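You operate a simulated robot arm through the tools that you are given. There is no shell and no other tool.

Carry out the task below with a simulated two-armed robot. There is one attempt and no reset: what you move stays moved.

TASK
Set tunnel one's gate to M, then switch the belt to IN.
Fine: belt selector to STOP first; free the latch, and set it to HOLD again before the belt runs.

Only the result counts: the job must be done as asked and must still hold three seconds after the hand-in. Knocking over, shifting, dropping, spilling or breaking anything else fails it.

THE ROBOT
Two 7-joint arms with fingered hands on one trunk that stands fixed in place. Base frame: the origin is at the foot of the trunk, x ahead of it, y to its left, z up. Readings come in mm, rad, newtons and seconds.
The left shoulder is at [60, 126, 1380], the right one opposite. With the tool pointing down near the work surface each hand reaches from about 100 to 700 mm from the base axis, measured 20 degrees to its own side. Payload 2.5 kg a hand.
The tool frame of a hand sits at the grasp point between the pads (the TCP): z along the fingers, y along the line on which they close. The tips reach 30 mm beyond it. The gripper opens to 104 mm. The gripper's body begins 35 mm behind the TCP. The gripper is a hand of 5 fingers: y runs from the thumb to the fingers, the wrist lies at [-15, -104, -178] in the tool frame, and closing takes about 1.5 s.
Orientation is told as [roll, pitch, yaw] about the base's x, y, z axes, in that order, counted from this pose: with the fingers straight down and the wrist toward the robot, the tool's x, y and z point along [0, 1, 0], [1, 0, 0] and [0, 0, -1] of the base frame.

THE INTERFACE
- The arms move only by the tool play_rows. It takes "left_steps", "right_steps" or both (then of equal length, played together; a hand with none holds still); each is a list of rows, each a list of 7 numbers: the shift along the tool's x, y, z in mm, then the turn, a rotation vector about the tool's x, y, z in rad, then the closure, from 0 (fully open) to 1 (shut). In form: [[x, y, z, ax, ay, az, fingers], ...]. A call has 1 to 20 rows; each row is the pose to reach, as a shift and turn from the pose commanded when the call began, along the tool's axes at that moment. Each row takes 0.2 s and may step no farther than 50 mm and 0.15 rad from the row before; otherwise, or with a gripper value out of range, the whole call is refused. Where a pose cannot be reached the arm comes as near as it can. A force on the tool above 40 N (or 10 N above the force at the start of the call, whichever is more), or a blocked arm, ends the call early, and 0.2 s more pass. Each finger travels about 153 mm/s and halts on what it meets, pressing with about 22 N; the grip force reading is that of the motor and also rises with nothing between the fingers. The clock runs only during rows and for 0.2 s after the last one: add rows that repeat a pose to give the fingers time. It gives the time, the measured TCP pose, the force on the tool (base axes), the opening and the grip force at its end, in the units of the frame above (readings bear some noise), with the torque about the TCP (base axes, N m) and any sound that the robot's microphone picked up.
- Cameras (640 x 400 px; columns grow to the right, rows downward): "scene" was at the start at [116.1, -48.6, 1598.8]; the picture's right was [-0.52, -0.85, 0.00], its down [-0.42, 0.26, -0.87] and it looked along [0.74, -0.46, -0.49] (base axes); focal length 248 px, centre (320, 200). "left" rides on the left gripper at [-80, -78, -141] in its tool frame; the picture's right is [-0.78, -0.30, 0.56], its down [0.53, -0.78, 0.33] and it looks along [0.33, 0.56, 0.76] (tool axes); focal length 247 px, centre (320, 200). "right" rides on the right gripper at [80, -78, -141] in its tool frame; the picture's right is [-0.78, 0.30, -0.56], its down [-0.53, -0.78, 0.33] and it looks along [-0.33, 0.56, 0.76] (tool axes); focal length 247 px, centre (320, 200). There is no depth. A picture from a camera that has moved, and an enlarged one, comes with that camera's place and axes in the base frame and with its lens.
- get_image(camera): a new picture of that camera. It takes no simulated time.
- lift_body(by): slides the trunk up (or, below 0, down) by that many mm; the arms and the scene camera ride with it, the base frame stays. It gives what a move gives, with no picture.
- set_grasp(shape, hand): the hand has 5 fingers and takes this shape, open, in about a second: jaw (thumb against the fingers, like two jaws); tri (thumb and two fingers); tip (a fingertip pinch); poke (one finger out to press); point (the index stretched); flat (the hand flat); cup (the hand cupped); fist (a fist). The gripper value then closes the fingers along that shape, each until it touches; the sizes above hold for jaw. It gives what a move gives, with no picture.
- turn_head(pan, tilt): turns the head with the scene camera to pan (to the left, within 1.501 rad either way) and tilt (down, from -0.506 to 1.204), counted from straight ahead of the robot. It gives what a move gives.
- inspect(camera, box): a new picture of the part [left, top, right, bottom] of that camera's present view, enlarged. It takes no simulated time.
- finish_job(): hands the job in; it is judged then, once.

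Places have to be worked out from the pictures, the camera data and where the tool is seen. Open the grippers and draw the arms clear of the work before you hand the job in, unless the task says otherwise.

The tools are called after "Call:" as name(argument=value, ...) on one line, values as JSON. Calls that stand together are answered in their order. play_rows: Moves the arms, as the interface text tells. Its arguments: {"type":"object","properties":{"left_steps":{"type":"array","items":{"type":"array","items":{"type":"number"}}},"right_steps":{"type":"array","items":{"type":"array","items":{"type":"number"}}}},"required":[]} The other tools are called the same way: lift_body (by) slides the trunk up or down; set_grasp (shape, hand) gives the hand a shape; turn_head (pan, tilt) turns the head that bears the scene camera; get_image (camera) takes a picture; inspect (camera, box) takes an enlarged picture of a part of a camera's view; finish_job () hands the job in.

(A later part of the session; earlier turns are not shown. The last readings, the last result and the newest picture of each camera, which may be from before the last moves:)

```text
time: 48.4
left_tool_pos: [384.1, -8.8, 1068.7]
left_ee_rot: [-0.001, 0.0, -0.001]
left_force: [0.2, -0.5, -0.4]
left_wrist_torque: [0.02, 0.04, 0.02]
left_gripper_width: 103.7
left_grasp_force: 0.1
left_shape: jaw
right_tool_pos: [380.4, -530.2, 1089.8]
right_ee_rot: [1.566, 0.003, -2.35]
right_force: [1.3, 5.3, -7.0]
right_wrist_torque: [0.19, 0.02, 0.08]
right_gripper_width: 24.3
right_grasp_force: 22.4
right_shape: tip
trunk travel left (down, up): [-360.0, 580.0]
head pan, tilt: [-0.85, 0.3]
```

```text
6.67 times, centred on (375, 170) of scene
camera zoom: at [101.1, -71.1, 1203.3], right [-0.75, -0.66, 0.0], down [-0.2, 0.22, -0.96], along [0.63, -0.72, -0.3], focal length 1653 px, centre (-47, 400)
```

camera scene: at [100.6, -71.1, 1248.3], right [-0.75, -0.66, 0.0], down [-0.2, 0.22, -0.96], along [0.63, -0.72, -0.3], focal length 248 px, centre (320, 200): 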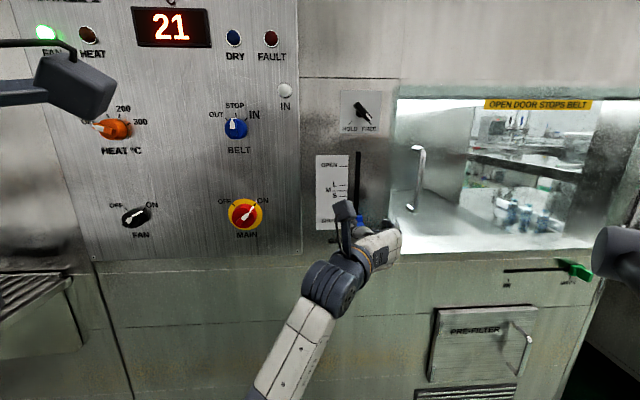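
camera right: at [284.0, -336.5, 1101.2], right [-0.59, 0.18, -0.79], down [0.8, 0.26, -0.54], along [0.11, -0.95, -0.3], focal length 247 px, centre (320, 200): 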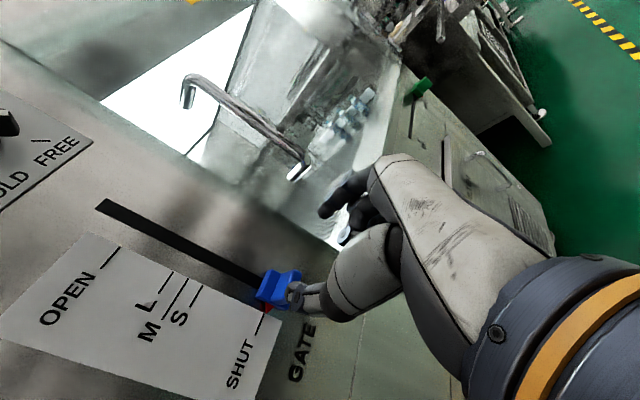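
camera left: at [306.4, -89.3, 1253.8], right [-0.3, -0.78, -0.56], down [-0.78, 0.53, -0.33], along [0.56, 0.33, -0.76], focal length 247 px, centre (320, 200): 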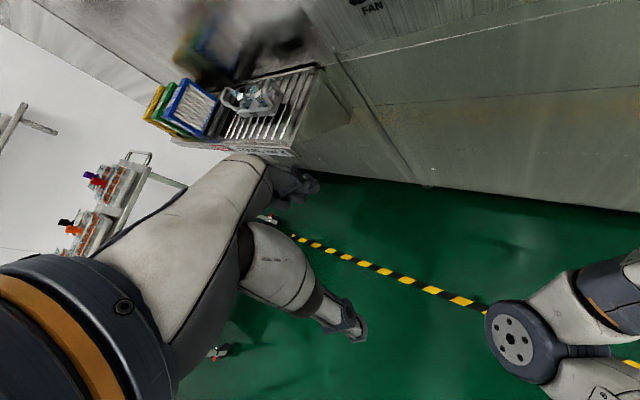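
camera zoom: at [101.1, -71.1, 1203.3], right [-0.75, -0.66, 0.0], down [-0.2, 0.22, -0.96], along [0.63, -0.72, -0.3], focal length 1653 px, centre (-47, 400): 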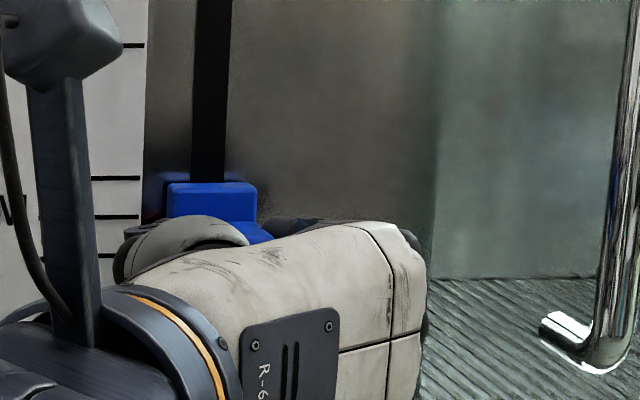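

Allowing for the pointer's standoff parallax (calibrated at SHUT), it is about 4 mm below M. I raise 4 mm more.

Call:
play_rows(right_steps=[[2, 0, 0, 0, 0, 0, 1], [4, 0, 0, 0, 0, 0, 1], [4, 0, 0, 0, 0, 0, 1]])

Call:
inspect(camera="right", box=[240, 220, 340, 300])

```text
time: 49.2
left_tool_pos: [383.6, -8.5, 1068.3]
left_ee_rot: [0.001, 0.0, 0.001]
left_force: [-0.1, -0.2, -0.4]
left_wrist_torque: [-0.02, -0.04, 0.03]
left_gripper_width: 103.9
left_grasp_force: 0.0
left_shape: jaw
right_tool_pos: [381.7, -530.6, 1092.7]
right_ee_rot: [1.563, 0.003, -2.351]
right_force: [2.0, 3.9, -7.2]
right_wrist_torque: [0.22, 0.04, 0.08]
right_gripper_width: 24.6
right_grasp_force: 21.6
right_shape: tip
trunk travel left (down, up): [-360.0, 580.0]
head pan, tilt: [-0.85, 0.3]
```

```text
5.00 times, centred on (290, 260) of right
camera zoom: at [334.2, -376.7, 1173.8], right [-0.61, 0.19, -0.77], down [0.78, 0.32, -0.53], along [0.15, -0.93, -0.34], focal length 1235 px, centre (470, -100)
```

zoom: 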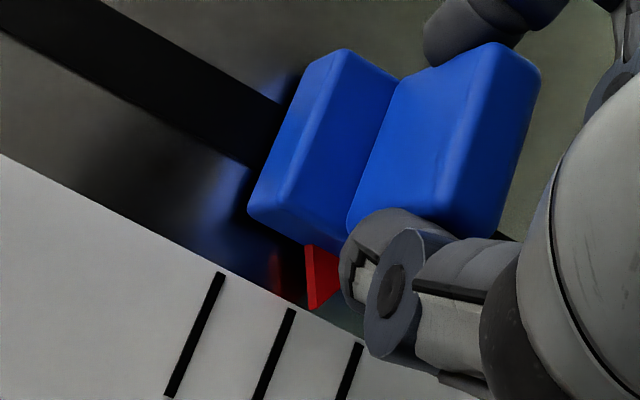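

The pointer now lines up with M to within about a millimetre. Before releasing I test whether the ~7 N downward load is friction or gate weight, by lowering the command 1 mm.

Call:
play_rows(right_steps=[[-0.5, 0, 0, 0, 0, 0, 1], [-1, 0, 0, 0, 0, 0, 1], [-1, 0, 0, 0, 0, 0, 1]])

Call:
inspect(camera="right", box=[240, 220, 340, 300])

```text
time: 50.0
left_tool_pos: [383.3, -8.7, 1068.4]
left_ee_rot: [-0.001, 0.001, -0.001]
left_force: [-0.7, 1.0, -0.1]
left_wrist_torque: [0.01, 0.02, -0.04]
left_gripper_width: 103.7
left_grasp_force: 0.1
left_shape: jaw
right_tool_pos: [381.1, -531.9, 1091.1]
right_ee_rot: [1.566, 0.001, -2.35]
right_force: [0.8, 4.2, -4.9]
right_wrist_torque: [0.1, 0.02, 0.07]
right_gripper_width: 24.4
right_grasp_force: 21.8
right_shape: tip
trunk travel left (down, up): [-360.0, 580.0]
head pan, tilt: [-0.85, 0.3]
```

```text
5.00 times, centred on (290, 260) of right
camera zoom: at [334.0, -376.7, 1173.1], right [-0.6, 0.19, -0.77], down [0.78, 0.32, -0.53], along [0.15, -0.93, -0.34], focal length 1235 px, centre (470, -100)
```

zoom: 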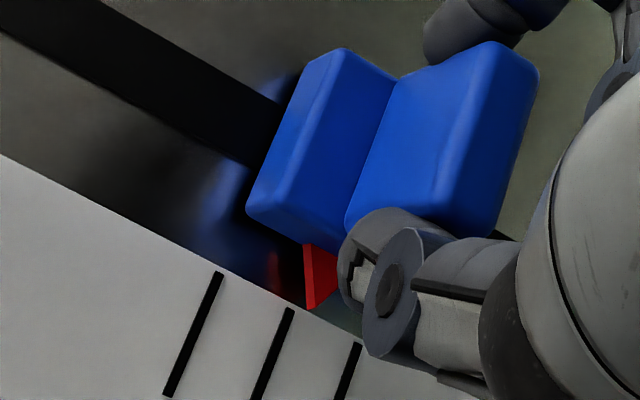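

The load dropped with the gate unmoved, so it's friction and the gate should stay. I open the fingers without moving the hand and look.

Call:
play_rows(right_steps=[[0, 0, 0, 0, 0, 0, 0.8], [0, 0, 0, 0, 0, 0, 0.7], [0, 0, 0, 0, 0, 0, 0.6], [0, 0, 0, 0, 0, 0, 0.5], [0, 0, 0, 0, 0, 0, 0.45], [0, 0, 0, 0, 0, 0, 0.45]])

Call:
inspect(camera="right", box=[220, 150, 380, 300])

```text
time: 51.4
left_tool_pos: [383.2, -8.5, 1069.3]
left_ee_rot: [-0.001, 0.0, -0.001]
left_force: [-0.6, 0.4, -0.9]
left_wrist_torque: [0.01, 0.02, 0.0]
left_gripper_width: 103.5
left_grasp_force: 0.0
left_shape: jaw
right_tool_pos: [380.3, -530.6, 1092.7]
right_ee_rot: [1.565, 0.003, -2.351]
right_force: [0.2, 0.2, -0.3]
right_wrist_torque: [-0.01, 0.01, 0.03]
right_gripper_width: 56.8
right_grasp_force: 0.0
right_shape: tip
trunk travel left (down, up): [-360.0, 580.0]
head pan, tilt: [-0.85, 0.3]
```

```text
2.67 times, centred on (300, 225) of right
camera zoom: at [333.6, -376.9, 1173.1], right [-0.6, 0.19, -0.77], down [0.78, 0.32, -0.53], along [0.15, -0.93, -0.34], focal length 659 px, centre (373, 133)
```

zoom: 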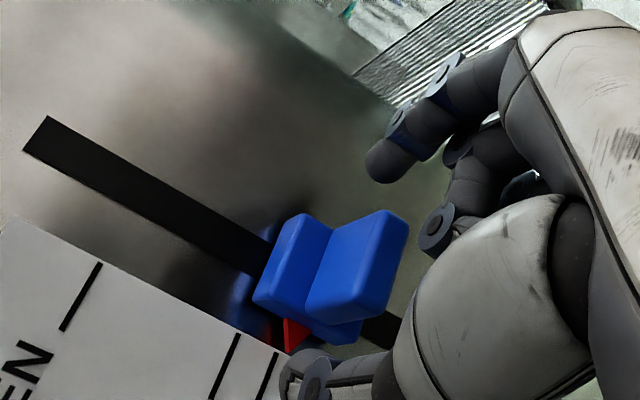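

The gate stays. I back off straight to the standoff, then check the pointer from a clear view.

Call:
play_rows(right_steps=[[0, 0, -12, 0, 0, 0, 0.45], [0, 0, -24, 0, 0, 0, 0.45], [0, 0, -36, 0, 0, 0, 0.45], [0, 0, -48, 0, 0, 0, 0.45], [0, 0, -58, 0, 0, 0, 0.45]])

Call:
inspect(camera="right", box=[180, 170, 360, 320])

Call:
inspect(camera="scene", box=[320, 130, 400, 190])

```text
time: 52.6
left_tool_pos: [382.9, -9.8, 1069.3]
left_ee_rot: [0.002, 0.0, -0.002]
left_force: [0.8, 0.2, -0.3]
left_wrist_torque: [0.01, 0.03, -0.01]
left_gripper_width: 103.5
left_grasp_force: 0.0
left_shape: jaw
right_tool_pos: [339.1, -491.0, 1093.1]
right_ee_rot: [1.565, 0.004, -2.351]
right_force: [-0.4, -0.6, -0.5]
right_wrist_torque: [-0.01, 0.02, -0.03]
right_gripper_width: 56.8
right_grasp_force: 0.0
right_shape: tip
trunk travel left (down, up): [-360.0, 580.0]
head pan, tilt: [-0.85, 0.3]
```

```text
2.67 times, centred on (270, 245) of right
camera zoom: at [293.4, -335.7, 1173.5], right [-0.6, 0.19, -0.77], down [0.78, 0.32, -0.53], along [0.15, -0.93, -0.34], focal length 659 px, centre (453, 80)
```

zoom: 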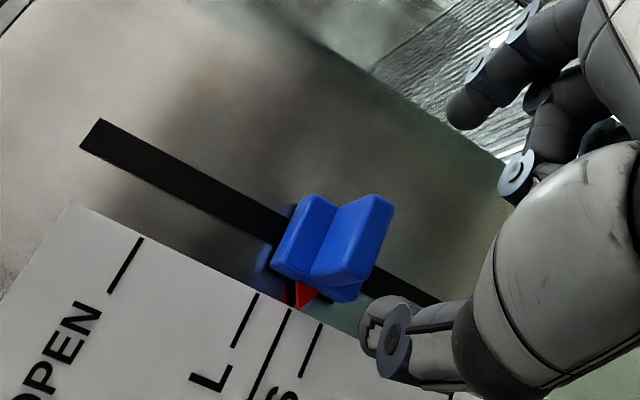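

```text
6.67 times, centred on (360, 160) of scene
camera zoom: at [100.6, -71.1, 1203.4], right [-0.75, -0.66, 0.0], down [-0.2, 0.22, -0.96], along [0.63, -0.72, -0.3], focal length 1653 px, centre (53, 467)
```

zoom: 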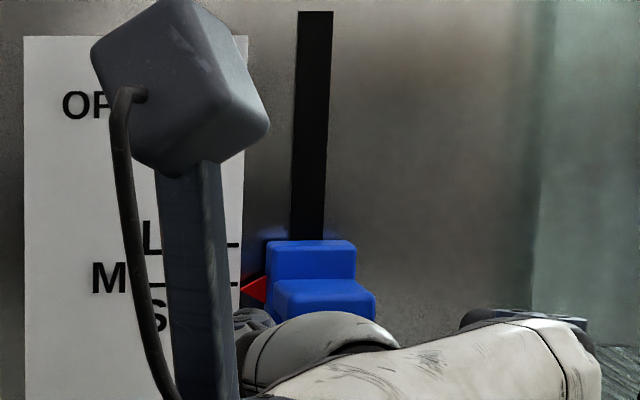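

Pointer is on the M tick. Now I raise the trunk 225 mm to bring the hand back to latch height.

Call:
lift_body(by=225)

Call:
play_rows(right_steps=[[-6, -0.5, 0, 0, 0, -0.1, 0.6], [-12, -1, 0, 0, 0, -0.2, 0.6], [-18, -1.5, 0, 0, 0, -0.3, 0.6], [-24, -2, 0, 0, 0, -0.4, 0.6], [-30, -3, 0, 0, 0, -0.5, 0.6], [-36, -3, 0, 0, 0, -0.6, 0.6], [-42, -4, 0, 0, 0, -0.7, 0.6], [-48, -4.2, 0, 0, 0, -0.8, 0.6], [-48, -4.2, 0, 0, 0, -0.8, 0.6]])

Call:
get_image(camera="right")

Call:
get_image(camera="scene")

```text
time: 55.0
left_tool_pos: [383.4, -8.1, 1293.9]
left_ee_rot: [0.001, 0.001, 0.001]
left_force: [-0.1, -0.8, -0.3]
left_wrist_torque: [-0.01, 0.02, 0.0]
left_gripper_width: 103.6
left_grasp_force: 0.0
left_shape: jaw
right_tool_pos: [339.5, -489.8, 1319.1]
right_ee_rot: [1.565, 0.004, -2.352]
right_force: [0.2, -0.4, -0.2]
right_wrist_torque: [-0.02, 0.01, 0.01]
right_gripper_width: 56.6
right_grasp_force: 0.1
right_shape: tip
trunk travel left (down, up): [-585.0, 355.0]
head pan, tilt: [-0.85, 0.3]
```

```text
time: 57.0
left_tool_pos: [383.1, -7.8, 1294.0]
left_ee_rot: [-0.001, 0.002, 0.0]
left_force: [-1.2, 0.0, 0.8]
left_wrist_torque: [0.02, -0.03, -0.02]
left_gripper_width: 103.6
left_grasp_force: 0.2
left_shape: jaw
right_tool_pos: [342.5, -485.9, 1269.2]
right_ee_rot: [1.566, -0.797, -2.348]
right_force: [-0.1, -0.2, -0.2]
right_wrist_torque: [-0.01, 0.01, 0.01]
right_gripper_width: 42.4
right_grasp_force: 0.0
right_shape: tip
trunk travel left (down, up): [-585.0, 355.0]
head pan, tilt: [-0.85, 0.3]
```

```text
taken
camera right: at [319.7, -307.0, 1270.3], right [-0.93, -0.15, -0.33], down [0.35, -0.12, -0.93], along [0.1, -0.98, 0.16], focal length 247 px, centre (320, 200)
```

right: 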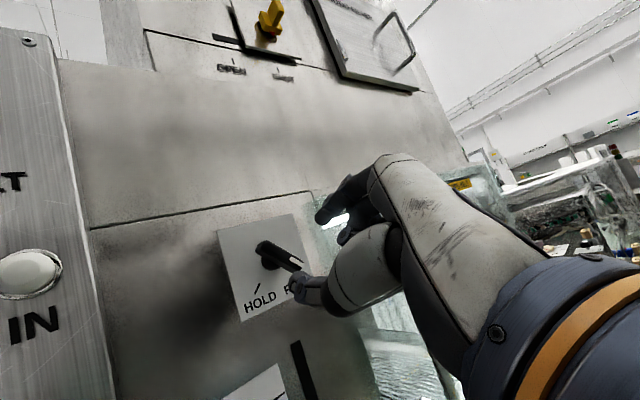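

```text
taken
camera scene: at [100.6, -71.0, 1428.4], right [-0.75, -0.66, 0.0], down [-0.2, 0.22, -0.96], along [0.63, -0.72, -0.3], focal length 248 px, centre (320, 200)
```

scene: 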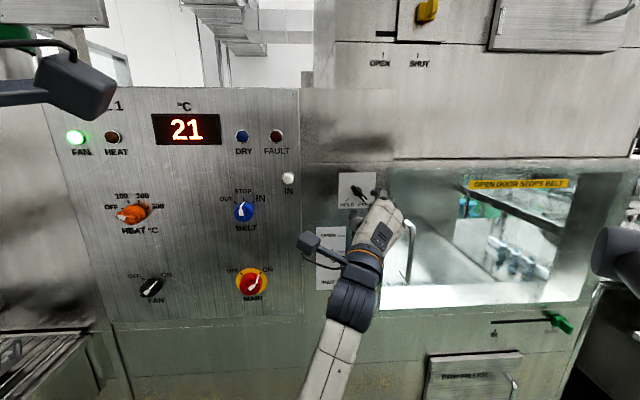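

Nearly identical to the earlier release pose (2 mm left of it). I advance 70 mm onto the handle with that correction, still open.

Call:
play_rows(right_steps=[[-0.7, 2.1, 12, 0, 0, 0, 0.6], [-0.7, 2.1, 24, 0, 0, 0, 0.6], [-0.7, 2.1, 36, 0, 0, 0, 0.6], [-0.7, 2.1, 48, 0, 0, 0, 0.6], [-0.7, 2.1, 60, 0, 0, 0, 0.6], [-0.7, 2.1, 69, 0, 0, 0, 0.6]])

Call:
inspect(camera="right", box=[250, 190, 370, 290])

```text
time: 58.4
left_tool_pos: [383.4, -9.1, 1294.4]
left_ee_rot: [0.0, 0.0, 0.0]
left_force: [-0.4, 0.7, -0.9]
left_wrist_torque: [-0.02, -0.03, -0.01]
left_gripper_width: 103.6
left_grasp_force: 0.1
left_shape: jaw
right_tool_pos: [390.1, -536.8, 1269.5]
right_ee_rot: [1.564, -0.795, -2.345]
right_force: [-0.8, -0.3, -0.8]
right_wrist_torque: [0.01, 0.0, 0.05]
right_gripper_width: 42.0
right_grasp_force: 0.1
right_shape: tip
trunk travel left (down, up): [-585.0, 355.0]
head pan, tilt: [-0.85, 0.3]
```

```text
4.00 times, centred on (310, 240) of right
camera zoom: at [367.7, -358.1, 1271.0], right [-0.93, -0.15, -0.33], down [0.35, -0.12, -0.93], along [0.1, -0.98, 0.16], focal length 988 px, centre (360, 40)
```

zoom: 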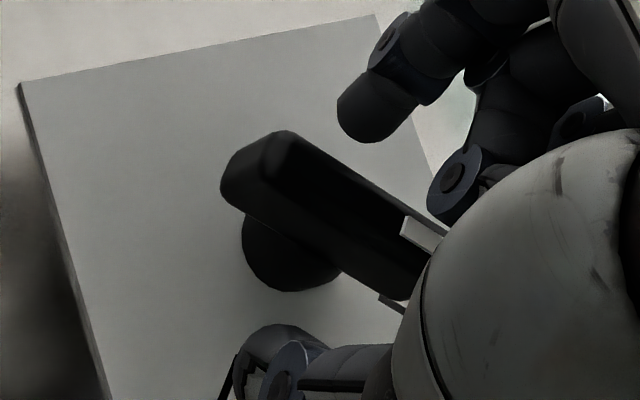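

The handle is centred between the tips at the earlier release depth. I close on it.

Call:
play_rows(right_steps=[[0, 0, 0, 0, 0, 0, 0.7], [0, 0, 0, 0, 0, 0, 0.8], [0, 0, 0, 0, 0, 0, 0.88], [0, 0, 0, 0, 0, 0, 0.95], [0, 0, 0, 0, 0, 0, 1.0], [0, 0, 0, 0, 0, 0, 1.0], [0, 0, 0, 0, 0, 0, 1.0]])

Call:
play_rows(right_steps=[[0, 0, 0, 0, 0, 0.112, 1], [0, 0, 0, 0, 0, 0.224, 1], [0, 0, 0, 0, 0, 0.336, 1], [0, 0, 0, 0, 0, 0.448, 1], [0, 0, 0, 0, 0, 0.56, 1], [0, 0, 0, 0, 0, 0.672, 1], [0, 0, 0, 0, 0, 0.785, 1]])

Call:
inspect(camera="right", box=[250, 190, 370, 290])

Call:
inspect(camera="scene", box=[310, 155, 430, 230])

```text
time: 60.0
left_tool_pos: [383.0, -7.8, 1294.1]
left_ee_rot: [0.0, 0.0, 0.0]
left_force: [-1.0, -0.2, 0.2]
left_wrist_torque: [0.02, 0.01, -0.03]
left_gripper_width: 103.5
left_grasp_force: 0.1
left_shape: jaw
right_tool_pos: [389.8, -538.1, 1270.0]
right_ee_rot: [1.565, -0.796, -2.348]
right_force: [-3.0, -0.4, 1.1]
right_wrist_torque: [-0.03, -0.07, -0.12]
right_gripper_width: 5.3
right_grasp_force: 21.9
right_shape: tip
trunk travel left (down, up): [-585.0, 355.0]
head pan, tilt: [-0.85, 0.3]
```

```text
time: 61.6
left_tool_pos: [384.7, -8.8, 1293.6]
left_ee_rot: [0.001, 0.0, 0.0]
left_force: [0.6, -0.1, 0.5]
left_wrist_torque: [0.02, 0.02, -0.03]
left_gripper_width: 103.8
left_grasp_force: 0.1
left_shape: jaw
right_tool_pos: [391.0, -536.8, 1270.9]
right_ee_rot: [1.568, -0.008, -2.351]
right_force: [-0.4, -3.8, 7.8]
right_wrist_torque: [-0.16, -0.09, -0.14]
right_gripper_width: 4.9
right_grasp_force: 22.0
right_shape: tip
trunk travel left (down, up): [-585.0, 355.0]
head pan, tilt: [-0.85, 0.3]
```

```text
4.00 times, centred on (310, 240) of right
camera zoom: at [343.4, -381.5, 1350.7], right [-0.61, 0.18, -0.77], down [0.78, 0.32, -0.54], along [0.15, -0.93, -0.33], focal length 988 px, centre (360, 40)
```

zoom: 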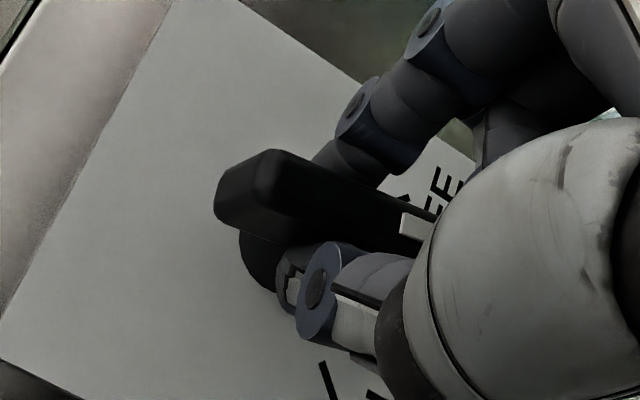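

```text
5.33 times, centred on (370, 192) of scene
camera zoom: at [100.0, -71.1, 1428.5], right [-0.75, -0.66, 0.0], down [-0.19, 0.22, -0.96], along [0.63, -0.72, -0.3], focal length 1322 px, centre (53, 240)
```

zoom: 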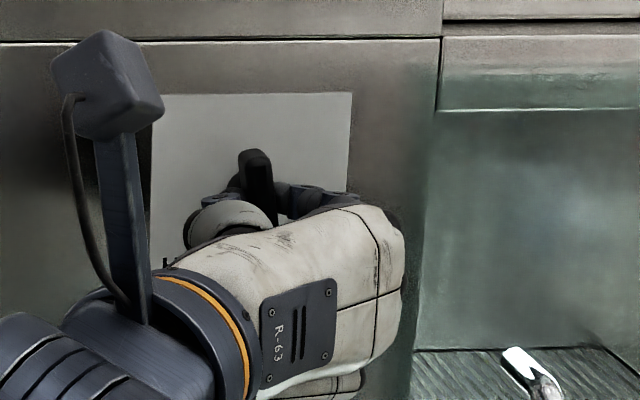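

The handle is following; it's vertical now. I turn the remaining 45° to HOLD (a hair further to the stop).

Call:
play_rows(right_steps=[[0, 0, 0, 0, 0, 0.112, 1], [0, 0, 0, 0, 0, 0.224, 1], [0, 0, 0, 0, 0, 0.336, 1], [0, 0, 0, 0, 0, 0.448, 1], [0, 0, 0, 0, 0, 0.56, 1], [0, 0, 0, 0, 0, 0.672, 1], [0, 0, 0, 0, 0, 0.785, 1], [0, 0, 0, 0, 0, 0.81, 1]])

Call:
inspect(camera="right", box=[250, 190, 370, 290])

Call:
inspect(camera="scene", box=[310, 155, 430, 230])

```text
time: 63.4
left_tool_pos: [383.0, -9.5, 1295.0]
left_ee_rot: [-0.001, -0.002, 0.0]
left_force: [0.9, -0.7, -0.6]
left_wrist_torque: [0.01, -0.03, 0.01]
left_gripper_width: 103.7
left_grasp_force: 0.0
left_shape: jaw
right_tool_pos: [390.3, -536.3, 1269.6]
right_ee_rot: [1.566, 0.801, -2.357]
right_force: [-3.6, -5.7, 6.8]
right_wrist_torque: [-0.1, -0.04, -0.19]
right_gripper_width: 4.9
right_grasp_force: 22.2
right_shape: tip
trunk travel left (down, up): [-585.0, 355.0]
head pan, tilt: [-0.85, 0.3]
```

```text
4.00 times, centred on (310, 240) of right
camera zoom: at [285.5, -440.2, 1382.5], right [-0.15, 0.64, -0.75], down [0.89, 0.42, 0.18], along [0.44, -0.64, -0.63], focal length 988 px, centre (360, 40)
```

zoom: 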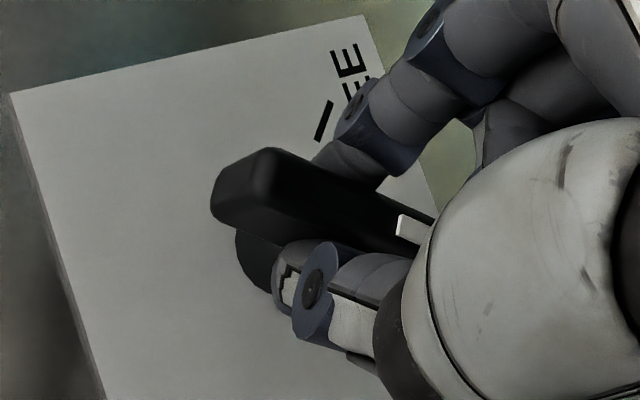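

```text
5.33 times, centred on (370, 192) of scene
camera zoom: at [99.3, -71.4, 1428.5], right [-0.75, -0.66, 0.0], down [-0.19, 0.22, -0.96], along [0.63, -0.72, -0.3], focal length 1322 px, centre (53, 240)
```

zoom: 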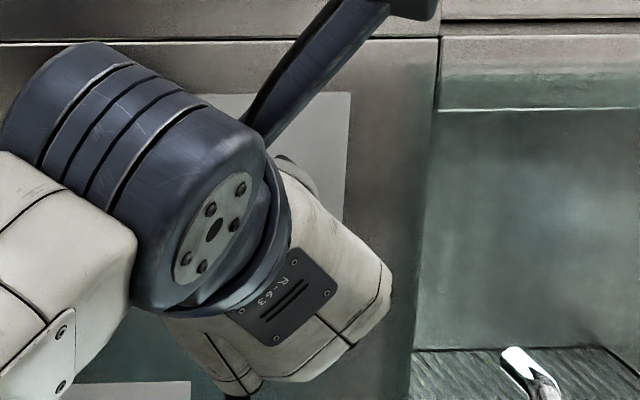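

The handle is back in the HOLD direction. I open and back off to D≈585.

Call:
play_rows(right_steps=[[0, 0, 0, 0, 0, 0, 0.85], [0, 0, 0, 0, 0, 0, 0.7], [0, 0, 0, 0, 0, 0, 0.6], [0, 0, 0, 0, 0, 0, 0.6], [0, 0, -15, 0, 0, 0, 0.6], [0, 0, -35, 0, 0, 0, 0.6], [0, 0, -55, 0, 0, 0, 0.6], [0, 0, -70, 0, 0, 0, 0.6]])

Call:
get_image(camera="right")

Call:
get_image(camera="scene")

```text
time: 65.2
left_tool_pos: [382.7, -8.5, 1293.8]
left_ee_rot: [-0.001, 0.0, 0.0]
left_force: [-0.1, -0.4, -0.5]
left_wrist_torque: [-0.03, 0.0, 0.03]
left_gripper_width: 103.8
left_grasp_force: 0.0
left_shape: jaw
right_tool_pos: [342.9, -487.5, 1270.7]
right_ee_rot: [1.565, 0.8, -2.355]
right_force: [0.0, -0.8, -0.2]
right_wrist_torque: [-0.01, 0.0, 0.02]
right_gripper_width: 41.2
right_grasp_force: 0.0
right_shape: tip
trunk travel left (down, up): [-585.0, 355.0]
head pan, tilt: [-0.85, 0.3]
```

```text
taken
camera right: at [238.2, -390.4, 1382.2], right [-0.15, 0.64, -0.75], down [0.89, 0.42, 0.18], along [0.44, -0.64, -0.64], focal length 247 px, centre (320, 200)
```

right: 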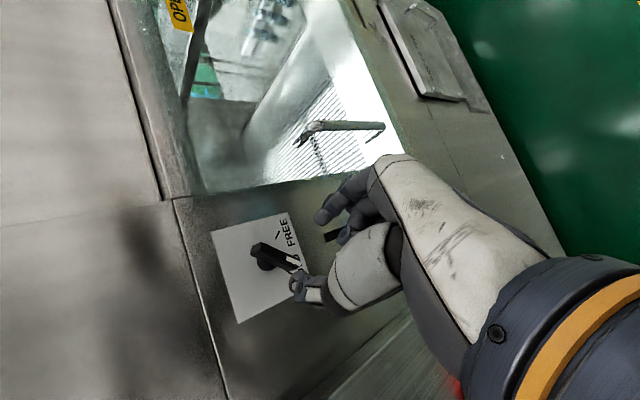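

```text
taken
camera scene: at [100.5, -71.0, 1428.4], right [-0.75, -0.66, 0.0], down [-0.2, 0.22, -0.96], along [0.63, -0.72, -0.3], focal length 248 px, centre (320, 200)
```

scene: 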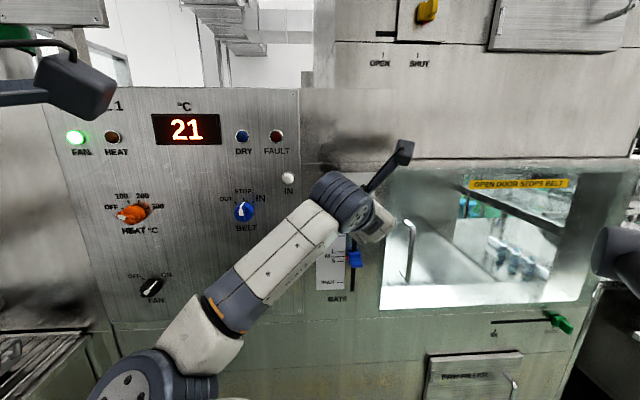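

Latch is at HOLD and the gate tab is at the M mark in the scene view. I return to the belt knob's standoff, rolling back to the neutral pinch.

Call:
play_rows(right_steps=[[-21, -16, -5, 0, 0, -0.08, 0.6], [-42, -32, -9, 0, 0, -0.16, 0.6], [-63, -48, -14, 0, 0, -0.24, 0.6], [-85, -64, -19, 0, 0, -0.32, 0.6], [-106, -80, -23, 0, 0, -0.4, 0.6], [-127, -96, -28, 0, 0, -0.48, 0.6], [-148, -112, -33, 0, 0, -0.56, 0.6], [-169, -128, -38, 0, 0, -0.64, 0.6], [-190, -144, -42, 0, 0, -0.72, 0.6], [-211.6, -159.6, -47, 0, 0, -0.8, 0.6], [-211.6, -159.6, -47, 0, 0, -0.8, 0.6]])

Call:
inspect(camera="scene", box=[300, 155, 420, 305])

Call:
inspect(camera="scene", box=[320, 235, 380, 295])

Call:
inspect(camera="right", box=[190, 200, 350, 300])

```text
time: 67.6
left_tool_pos: [383.8, -8.6, 1293.6]
left_ee_rot: [0.0, 0.0, -0.001]
left_force: [-0.6, 0.0, -0.2]
left_wrist_torque: [0.03, 0.0, -0.04]
left_gripper_width: 103.6
left_grasp_force: 0.2
left_shape: jaw
right_tool_pos: [489.4, -273.3, 1244.8]
right_ee_rot: [1.583, 0.002, -2.371]
right_force: [0.1, -0.5, -0.3]
right_wrist_torque: [0.04, 0.02, -0.01]
right_gripper_width: 41.4
right_grasp_force: 0.1
right_shape: tip
trunk travel left (down, up): [-585.0, 355.0]
head pan, tilt: [-0.85, 0.3]
```

```text
2.67 times, centred on (360, 230) of scene
camera zoom: at [100.5, -71.2, 1428.4], right [-0.75, -0.66, 0.0], down [-0.2, 0.22, -0.96], along [0.63, -0.72, -0.3], focal length 661 px, centre (213, 120)
```

zoom: 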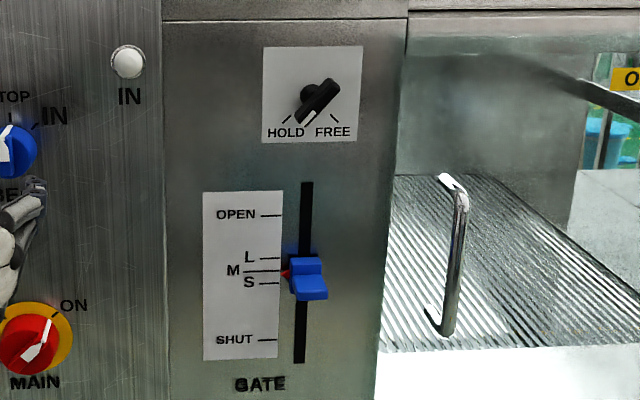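

```text
6.67 times, centred on (350, 265) of scene
camera zoom: at [100.5, -71.2, 1428.4], right [-0.75, -0.66, 0.0], down [-0.2, 0.22, -0.96], along [0.63, -0.72, -0.3], focal length 1653 px, centre (120, -233)
```

zoom: 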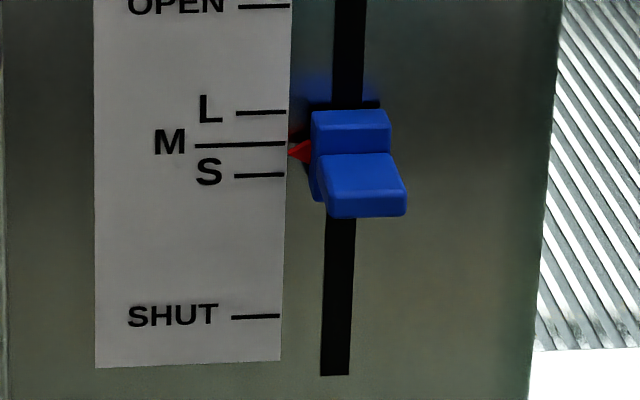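

```text
4.00 times, centred on (270, 250) of right
camera zoom: at [444.9, -117.7, 1323.1], right [-0.59, 0.19, -0.78], down [0.79, 0.3, -0.53], along [0.13, -0.94, -0.33], focal length 988 px, centre (520, 0)
```

zoom: 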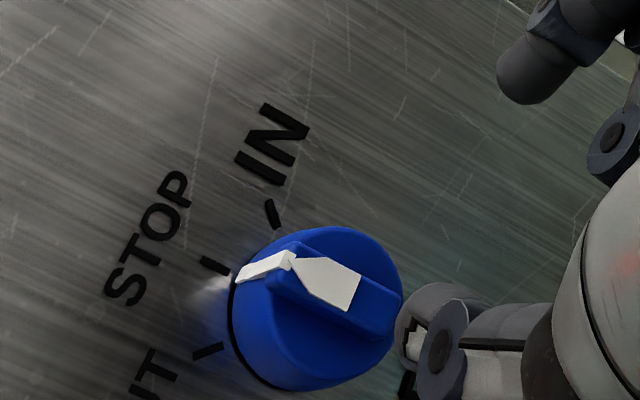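

Latch HOLD, gate between S and L at M. I zoom further on the pointer to judge the remaining error.

Call:
inspect(camera="scene", box=[340, 248, 364, 263])

Call:
inspect(camera="scene", box=[335, 155, 385, 190])

```text
16.00 times, centred on (352, 256) of scene
camera zoom: at [100.5, -71.2, 1428.4], right [-0.75, -0.66, 0.0], down [-0.2, 0.22, -0.96], along [0.63, -0.72, -0.3], focal length 3966 px, centre (-192, -688)
```

zoom: 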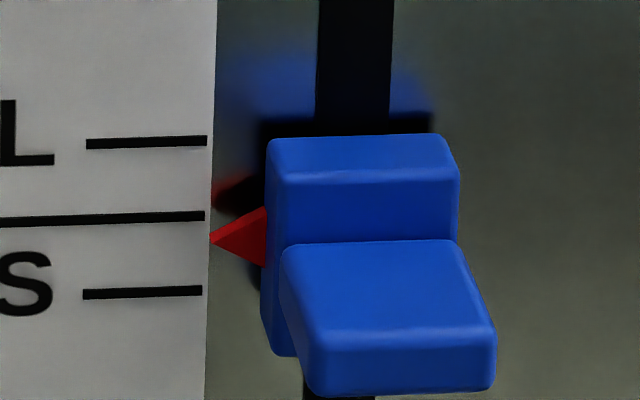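

```text
11.43 times, centred on (360, 172) of scene
camera zoom: at [100.5, -71.2, 1428.4], right [-0.75, -0.66, 0.0], down [-0.2, 0.22, -0.96], along [0.63, -0.72, -0.3], focal length 2833 px, centre (-137, 514)
```

zoom: 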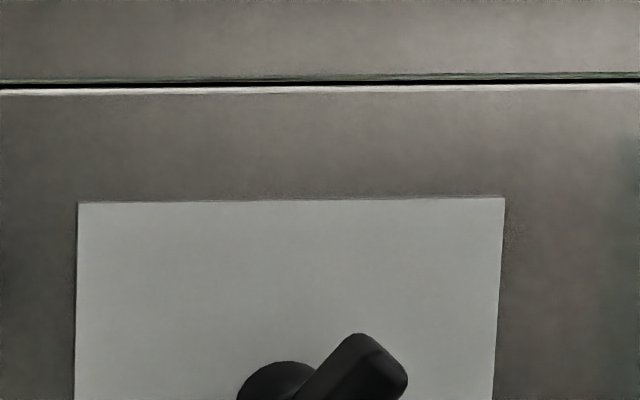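

Using the pointer's mirror image in the steel, the true pointer height is within ~0.5 mm of the M tick. Now the belt: I correct the aim (7 mm left, 7 mm down) and advance to the depth of the earlier grip.

Call:
play_rows(right_steps=[[-4, -4, 6, 0.008, -0.006, 0, 0.6], [-7.4, -7.3, 12, 0.015, -0.012, 0, 0.6], [-7.4, -7.3, 24, 0.015, -0.012, 0, 0.6], [-7.4, -7.3, 36, 0.015, -0.012, 0, 0.6], [-7.4, -7.3, 48, 0.015, -0.012, 0, 0.6], [-7.4, -7.3, 60, 0.015, -0.012, 0, 0.6], [-7.4, -7.3, 66, 0.015, -0.012, 0, 0.6]])

Call:
inspect(camera="right", box=[240, 180, 400, 280])

Call:
inspect(camera="scene", box=[200, 170, 300, 232])

```text
time: 69.2
left_tool_pos: [383.5, -8.4, 1294.7]
left_ee_rot: [0.001, 0.001, 0.0]
left_force: [-0.4, -0.3, -0.1]
left_wrist_torque: [-0.01, 0.02, -0.01]
left_gripper_width: 103.8
left_grasp_force: 0.0
left_shape: jaw
right_tool_pos: [544.6, -308.5, 1230.8]
right_ee_rot: [1.554, 0.0, -2.335]
right_force: [0.5, -0.6, -0.2]
right_wrist_torque: [0.01, 0.01, 0.0]
right_gripper_width: 41.3
right_grasp_force: 0.1
right_shape: tip
trunk travel left (down, up): [-585.0, 355.0]
head pan, tilt: [-0.85, 0.3]
```

```text
4.00 times, centred on (320, 230) of right
camera zoom: at [496.1, -155.2, 1312.8], right [-0.62, 0.18, -0.77], down [0.77, 0.34, -0.54], along [0.16, -0.92, -0.35], focal length 988 px, centre (320, 80)
```

zoom: 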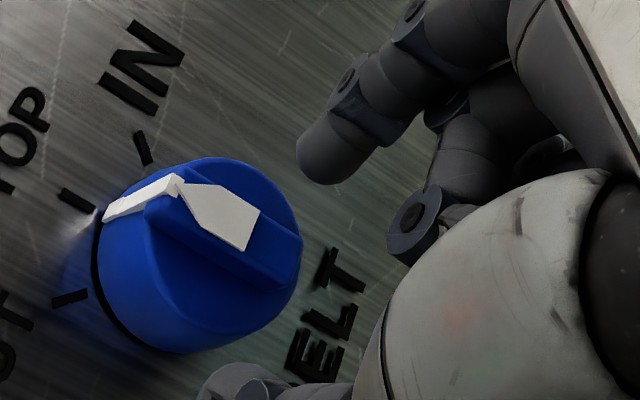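

```text
6.40 times, centred on (250, 201) of scene
camera zoom: at [100.6, -71.2, 1428.4], right [-0.75, -0.66, 0.0], down [-0.2, 0.22, -0.96], along [0.63, -0.72, -0.3], focal length 1587 px, centre (768, 194)
```

zoom: 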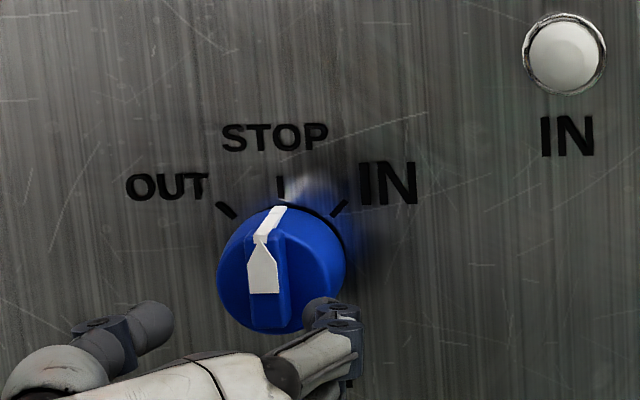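

I over-corrected (the previous reading was still settling): now 7 mm left and low. I shift back at slightly reduced depth and re-check.

Call:
play_rows(right_steps=[[0, 0, -6, 0, 0, 0, 0.6], [3.3, 3.5, -6, -0.01, 0.008, 0, 0.6], [6.6, 7, -6, -0.021, 0.017, 0, 0.6], [6.6, 7, -6, -0.021, 0.017, 0, 0.6], [6.6, 7, -6, -0.021, 0.017, 0, 0.6]])

Call:
inspect(camera="right", box=[240, 180, 400, 280])

```text
time: 70.4
left_tool_pos: [383.4, -8.4, 1294.3]
left_ee_rot: [-0.001, -0.001, 0.001]
left_force: [-0.6, 0.6, 0.1]
left_wrist_torque: [0.01, 0.0, 0.02]
left_gripper_width: 103.4
left_grasp_force: 0.0
left_shape: jaw
right_tool_pos: [535.4, -309.7, 1236.6]
right_ee_rot: [1.572, -0.002, -2.357]
right_force: [0.2, -0.3, 0.8]
right_wrist_torque: [0.0, 0.01, -0.01]
right_gripper_width: 41.4
right_grasp_force: 0.0
right_shape: tip
trunk travel left (down, up): [-585.0, 355.0]
head pan, tilt: [-0.85, 0.3]
```

```text
4.00 times, centred on (320, 230) of right
camera zoom: at [489.3, -154.2, 1316.2], right [-0.6, 0.18, -0.78], down [0.78, 0.31, -0.54], along [0.14, -0.93, -0.33], focal length 988 px, centre (320, 80)
```

zoom: 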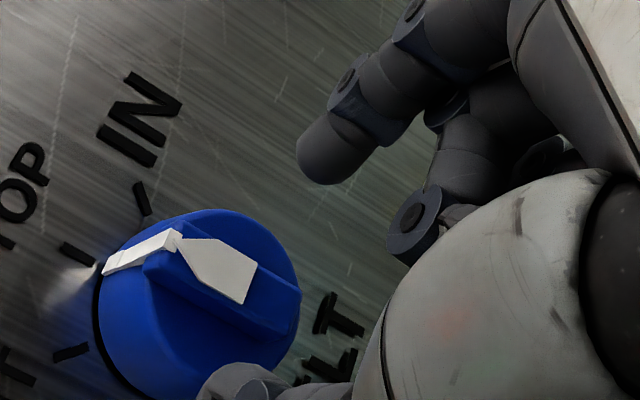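

Aim now matches the earlier grip (U −160, Z 1237). I advance 19 mm and close on the ridge.

Call:
play_rows(right_steps=[[0.5, 0, 7, 0, 0, 0, 0.65], [0.5, 0, 14, 0, 0, 0, 0.65], [0.5, 0, 19, 0, 0, 0, 0.65], [0.5, 0, 19, 0, 0, 0, 0.75], [0.5, 0, 19, 0, 0, 0, 0.82], [0.5, 0, 19, 0, 0, 0, 0.9], [0.5, 0, 19, 0, 0, 0, 1.0], [0.5, 0, 19, 0, 0, 0, 1.0], [0.5, 0, 19, 0, 0, 0, 1.0]])

Call:
inspect(camera="right", box=[240, 180, 400, 280])

Call:
inspect(camera="scene", box=[200, 170, 300, 232])

```text
time: 72.4
left_tool_pos: [382.9, -9.1, 1294.0]
left_ee_rot: [0.001, -0.001, 0.001]
left_force: [-0.6, 0.0, -0.3]
left_wrist_torque: [0.0, 0.02, 0.0]
left_gripper_width: 103.8
left_grasp_force: 0.0
left_shape: jaw
right_tool_pos: [548.5, -322.2, 1237.3]
right_ee_rot: [1.57, 0.0, -2.358]
right_force: [-2.0, 1.5, -0.2]
right_wrist_torque: [0.02, -0.02, -0.04]
right_gripper_width: 20.8
right_grasp_force: 21.7
right_shape: tip
trunk travel left (down, up): [-585.0, 355.0]
head pan, tilt: [-0.85, 0.3]
```

```text
4.00 times, centred on (320, 230) of right
camera zoom: at [502.9, -167.7, 1317.7], right [-0.6, 0.18, -0.78], down [0.78, 0.31, -0.54], along [0.14, -0.93, -0.33], focal length 988 px, centre (320, 80)
```

zoom: 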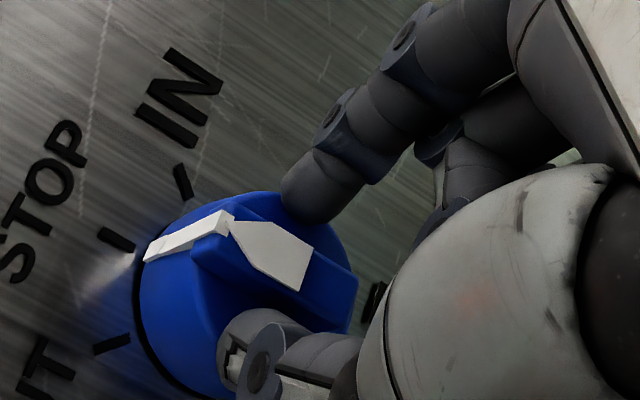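

```text
6.40 times, centred on (250, 201) of scene
camera zoom: at [100.2, -71.0, 1428.4], right [-0.75, -0.66, 0.0], down [-0.2, 0.22, -0.96], along [0.63, -0.72, -0.3], focal length 1587 px, centre (768, 194)
```

zoom: 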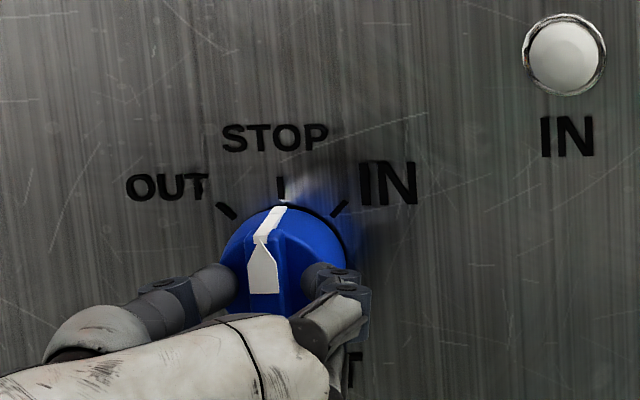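

Ridge gripped again. With the latch at HOLD, I turn +45° clockwise to IN.

Call:
play_rows(right_steps=[[0, 0, 0, 0, 0, 0.112, 1], [0, 0, 0, 0, 0, 0.224, 1], [0, 0, 0, 0, 0, 0.336, 1], [0, 0, 0, 0, 0, 0.448, 1], [0, 0, 0, 0, 0, 0.56, 1], [0, 0, 0, 0, 0, 0.672, 1], [0, 0, 0, 0, 0, 0.785, 1], [0, 0, 0, 0, 0, 0.8, 1]])

Call:
inspect(camera="right", box=[240, 180, 400, 280])

Call:
get_image(camera="scene")

```text
time: 74.2
left_tool_pos: [383.0, -8.0, 1294.8]
left_ee_rot: [0.0, 0.0, -0.002]
left_force: [0.0, 0.1, -0.3]
left_wrist_torque: [-0.03, 0.02, 0.02]
left_gripper_width: 103.7
left_grasp_force: 0.3
left_shape: jaw
right_tool_pos: [548.5, -322.9, 1237.3]
right_ee_rot: [1.573, 0.803, -2.357]
right_force: [-7.7, -0.3, -2.4]
right_wrist_torque: [0.12, 0.25, -0.34]
right_gripper_width: 19.8
right_grasp_force: 21.4
right_shape: tip
trunk travel left (down, up): [-585.0, 355.0]
head pan, tilt: [-0.85, 0.3]
```

```text
4.00 times, centred on (320, 230) of right
camera zoom: at [444.8, -225.4, 1349.0], right [-0.14, 0.64, -0.75], down [0.89, 0.42, 0.19], along [0.43, -0.64, -0.63], focal length 988 px, centre (320, 80)
```

zoom: 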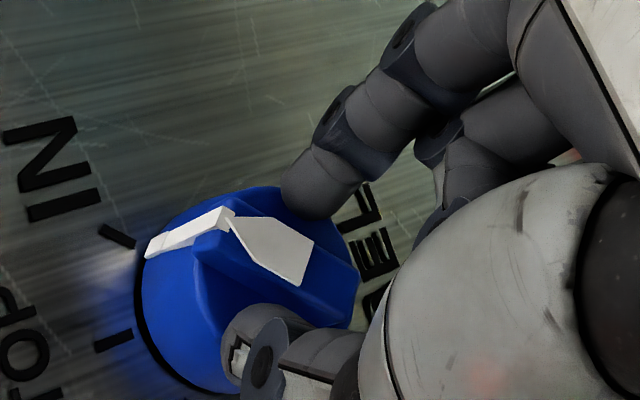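

```text
taken
camera scene: at [99.5, -71.2, 1428.4], right [-0.75, -0.66, 0.0], down [-0.19, 0.22, -0.96], along [0.63, -0.72, -0.3], focal length 248 px, centre (320, 200)
```

scene: 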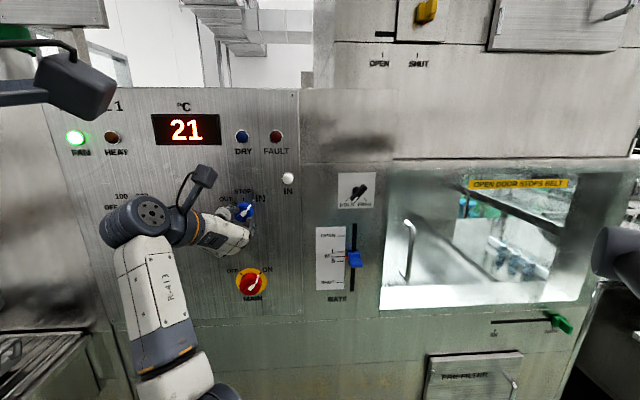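

The ridge points at IN. I open and back off, then inspect the lamp, knob, latch and gate.

Call:
play_rows(right_steps=[[0, 0, 0, 0, 0, 0, 0.85], [0, 0, 0, 0, 0, 0, 0.7], [0, 0, 0, 0, 0, 0, 0.6], [0, 0, 0, 0, 0, 0, 0.6], [0, 0, -15, 0, 0, 0, 0.6], [0, 0, -35, 0, 0, 0, 0.6], [0, 0, -55, 0, 0, 0, 0.6], [0, 0, -75, 0, 0, 0, 0.6]])

Call:
inspect(camera="scene", box=[200, 160, 320, 235])

Call:
inspect(camera="scene", box=[300, 155, 420, 305])

Call:
get_image(camera="right")

```text
time: 76.0
left_tool_pos: [384.4, -8.6, 1294.3]
left_ee_rot: [-0.001, -0.002, 0.0]
left_force: [-0.1, 0.2, 0.5]
left_wrist_torque: [0.01, -0.02, -0.01]
left_gripper_width: 103.4
left_grasp_force: 0.1
left_shape: jaw
right_tool_pos: [493.0, -274.4, 1237.8]
right_ee_rot: [1.575, 0.801, -2.361]
right_force: [-0.2, 0.7, -0.5]
right_wrist_torque: [-0.01, 0.01, 0.02]
right_gripper_width: 41.6
right_grasp_force: 0.1
right_shape: tip
trunk travel left (down, up): [-585.0, 355.0]
head pan, tilt: [-0.85, 0.3]
```

```text
5.33 times, centred on (260, 198) of scene
camera zoom: at [100.5, -71.3, 1428.4], right [-0.75, -0.66, 0.0], down [-0.2, 0.22, -0.96], along [0.63, -0.72, -0.3], focal length 1322 px, centre (640, 213)
```

zoom: 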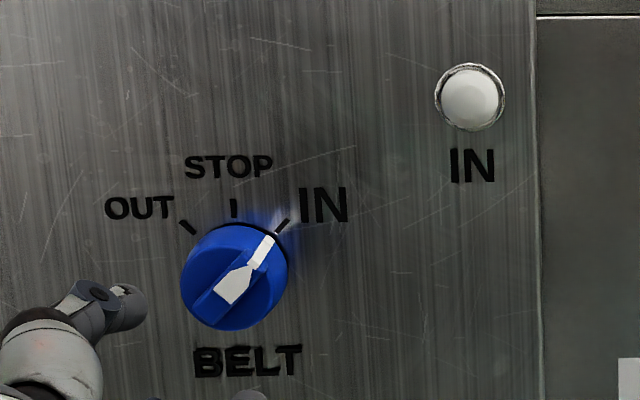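

```text
2.67 times, centred on (360, 230) of scene
camera zoom: at [100.5, -71.3, 1428.4], right [-0.75, -0.66, 0.0], down [-0.2, 0.22, -0.96], along [0.63, -0.72, -0.3], focal length 661 px, centre (213, 120)
```

zoom: 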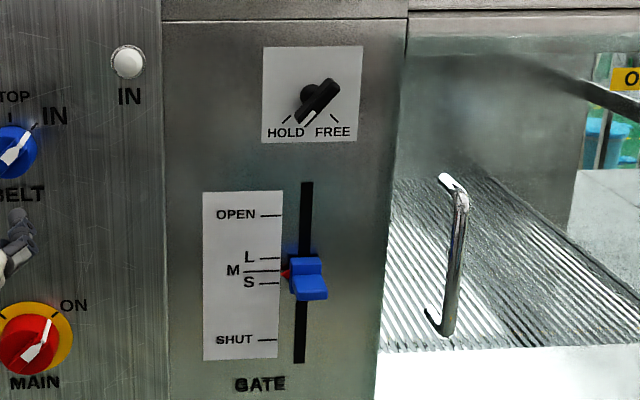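

```text
taken
camera right: at [389.9, -175.0, 1349.5], right [-0.14, 0.64, -0.75], down [0.89, 0.41, 0.19], along [0.43, -0.65, -0.63], focal length 247 px, centre (320, 200)
```

right: 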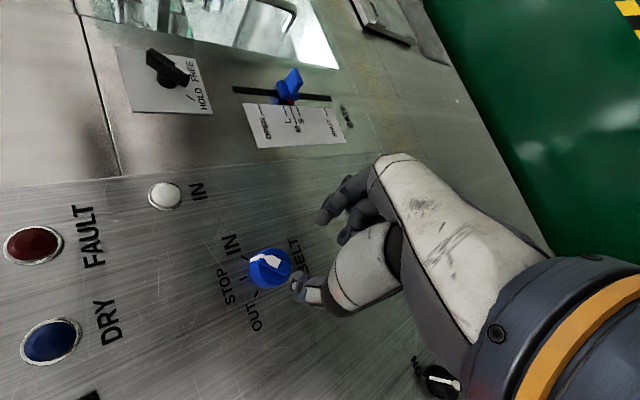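

Belt knob points to IN. The IN lamp looks unlit, so I zoom on it and on the latch to make sure HOLD is fully reached.

Call:
inspect(camera="right", box=[100, 30, 240, 120])

Call:
inspect(camera="right", box=[0, 160, 220, 380])

Call:
inspect(camera="scene", box=[330, 165, 390, 215])

Call:
inspect(camera="scene", box=[40, 90, 310, 190])

```text
4.44 times, centred on (170, 75) of right
camera zoom: at [389.9, -175.0, 1349.5], right [-0.14, 0.64, -0.75], down [0.89, 0.41, 0.19], along [0.43, -0.65, -0.63], focal length 1098 px, centre (987, 756)
```

zoom: 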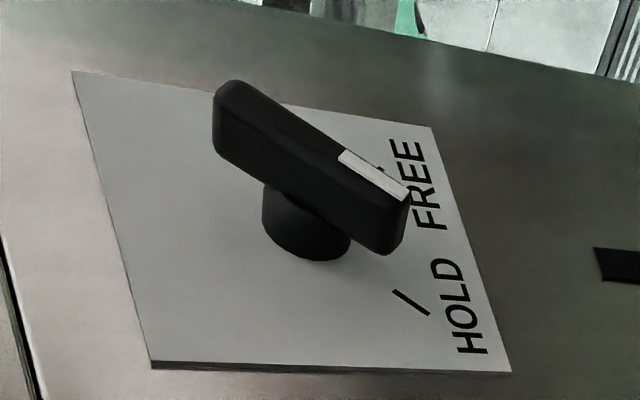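

```text
1.82 times, centred on (110, 270) of right
camera zoom: at [389.9, -175.0, 1349.5], right [-0.14, 0.64, -0.75], down [0.89, 0.41, 0.19], along [0.43, -0.65, -0.63], focal length 449 px, centre (702, 73)
```

zoom: 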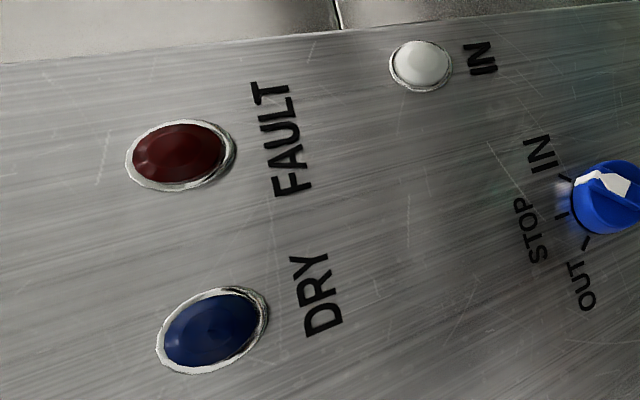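

```text
8.00 times, centred on (360, 190) of scene
camera zoom: at [100.5, -71.3, 1428.4], right [-0.75, -0.66, 0.0], down [-0.2, 0.22, -0.96], along [0.63, -0.72, -0.3], focal length 1983 px, centre (0, 280)
```

zoom: 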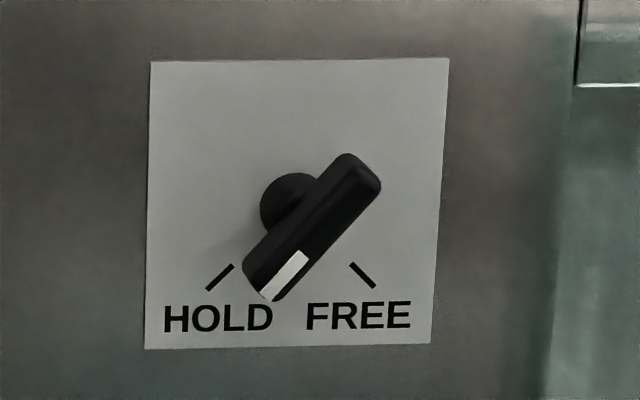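

```text
2.37 times, centred on (175, 140) of scene
camera zoom: at [100.5, -71.3, 1428.4], right [-0.75, -0.66, 0.0], down [-0.2, 0.22, -0.96], along [0.63, -0.72, -0.3], focal length 588 px, centre (664, 342)
```

zoom: 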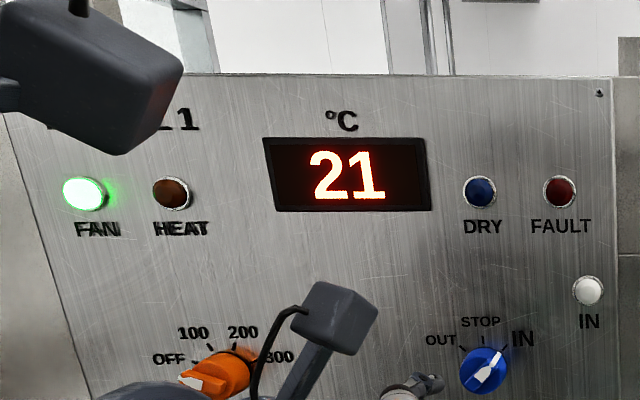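

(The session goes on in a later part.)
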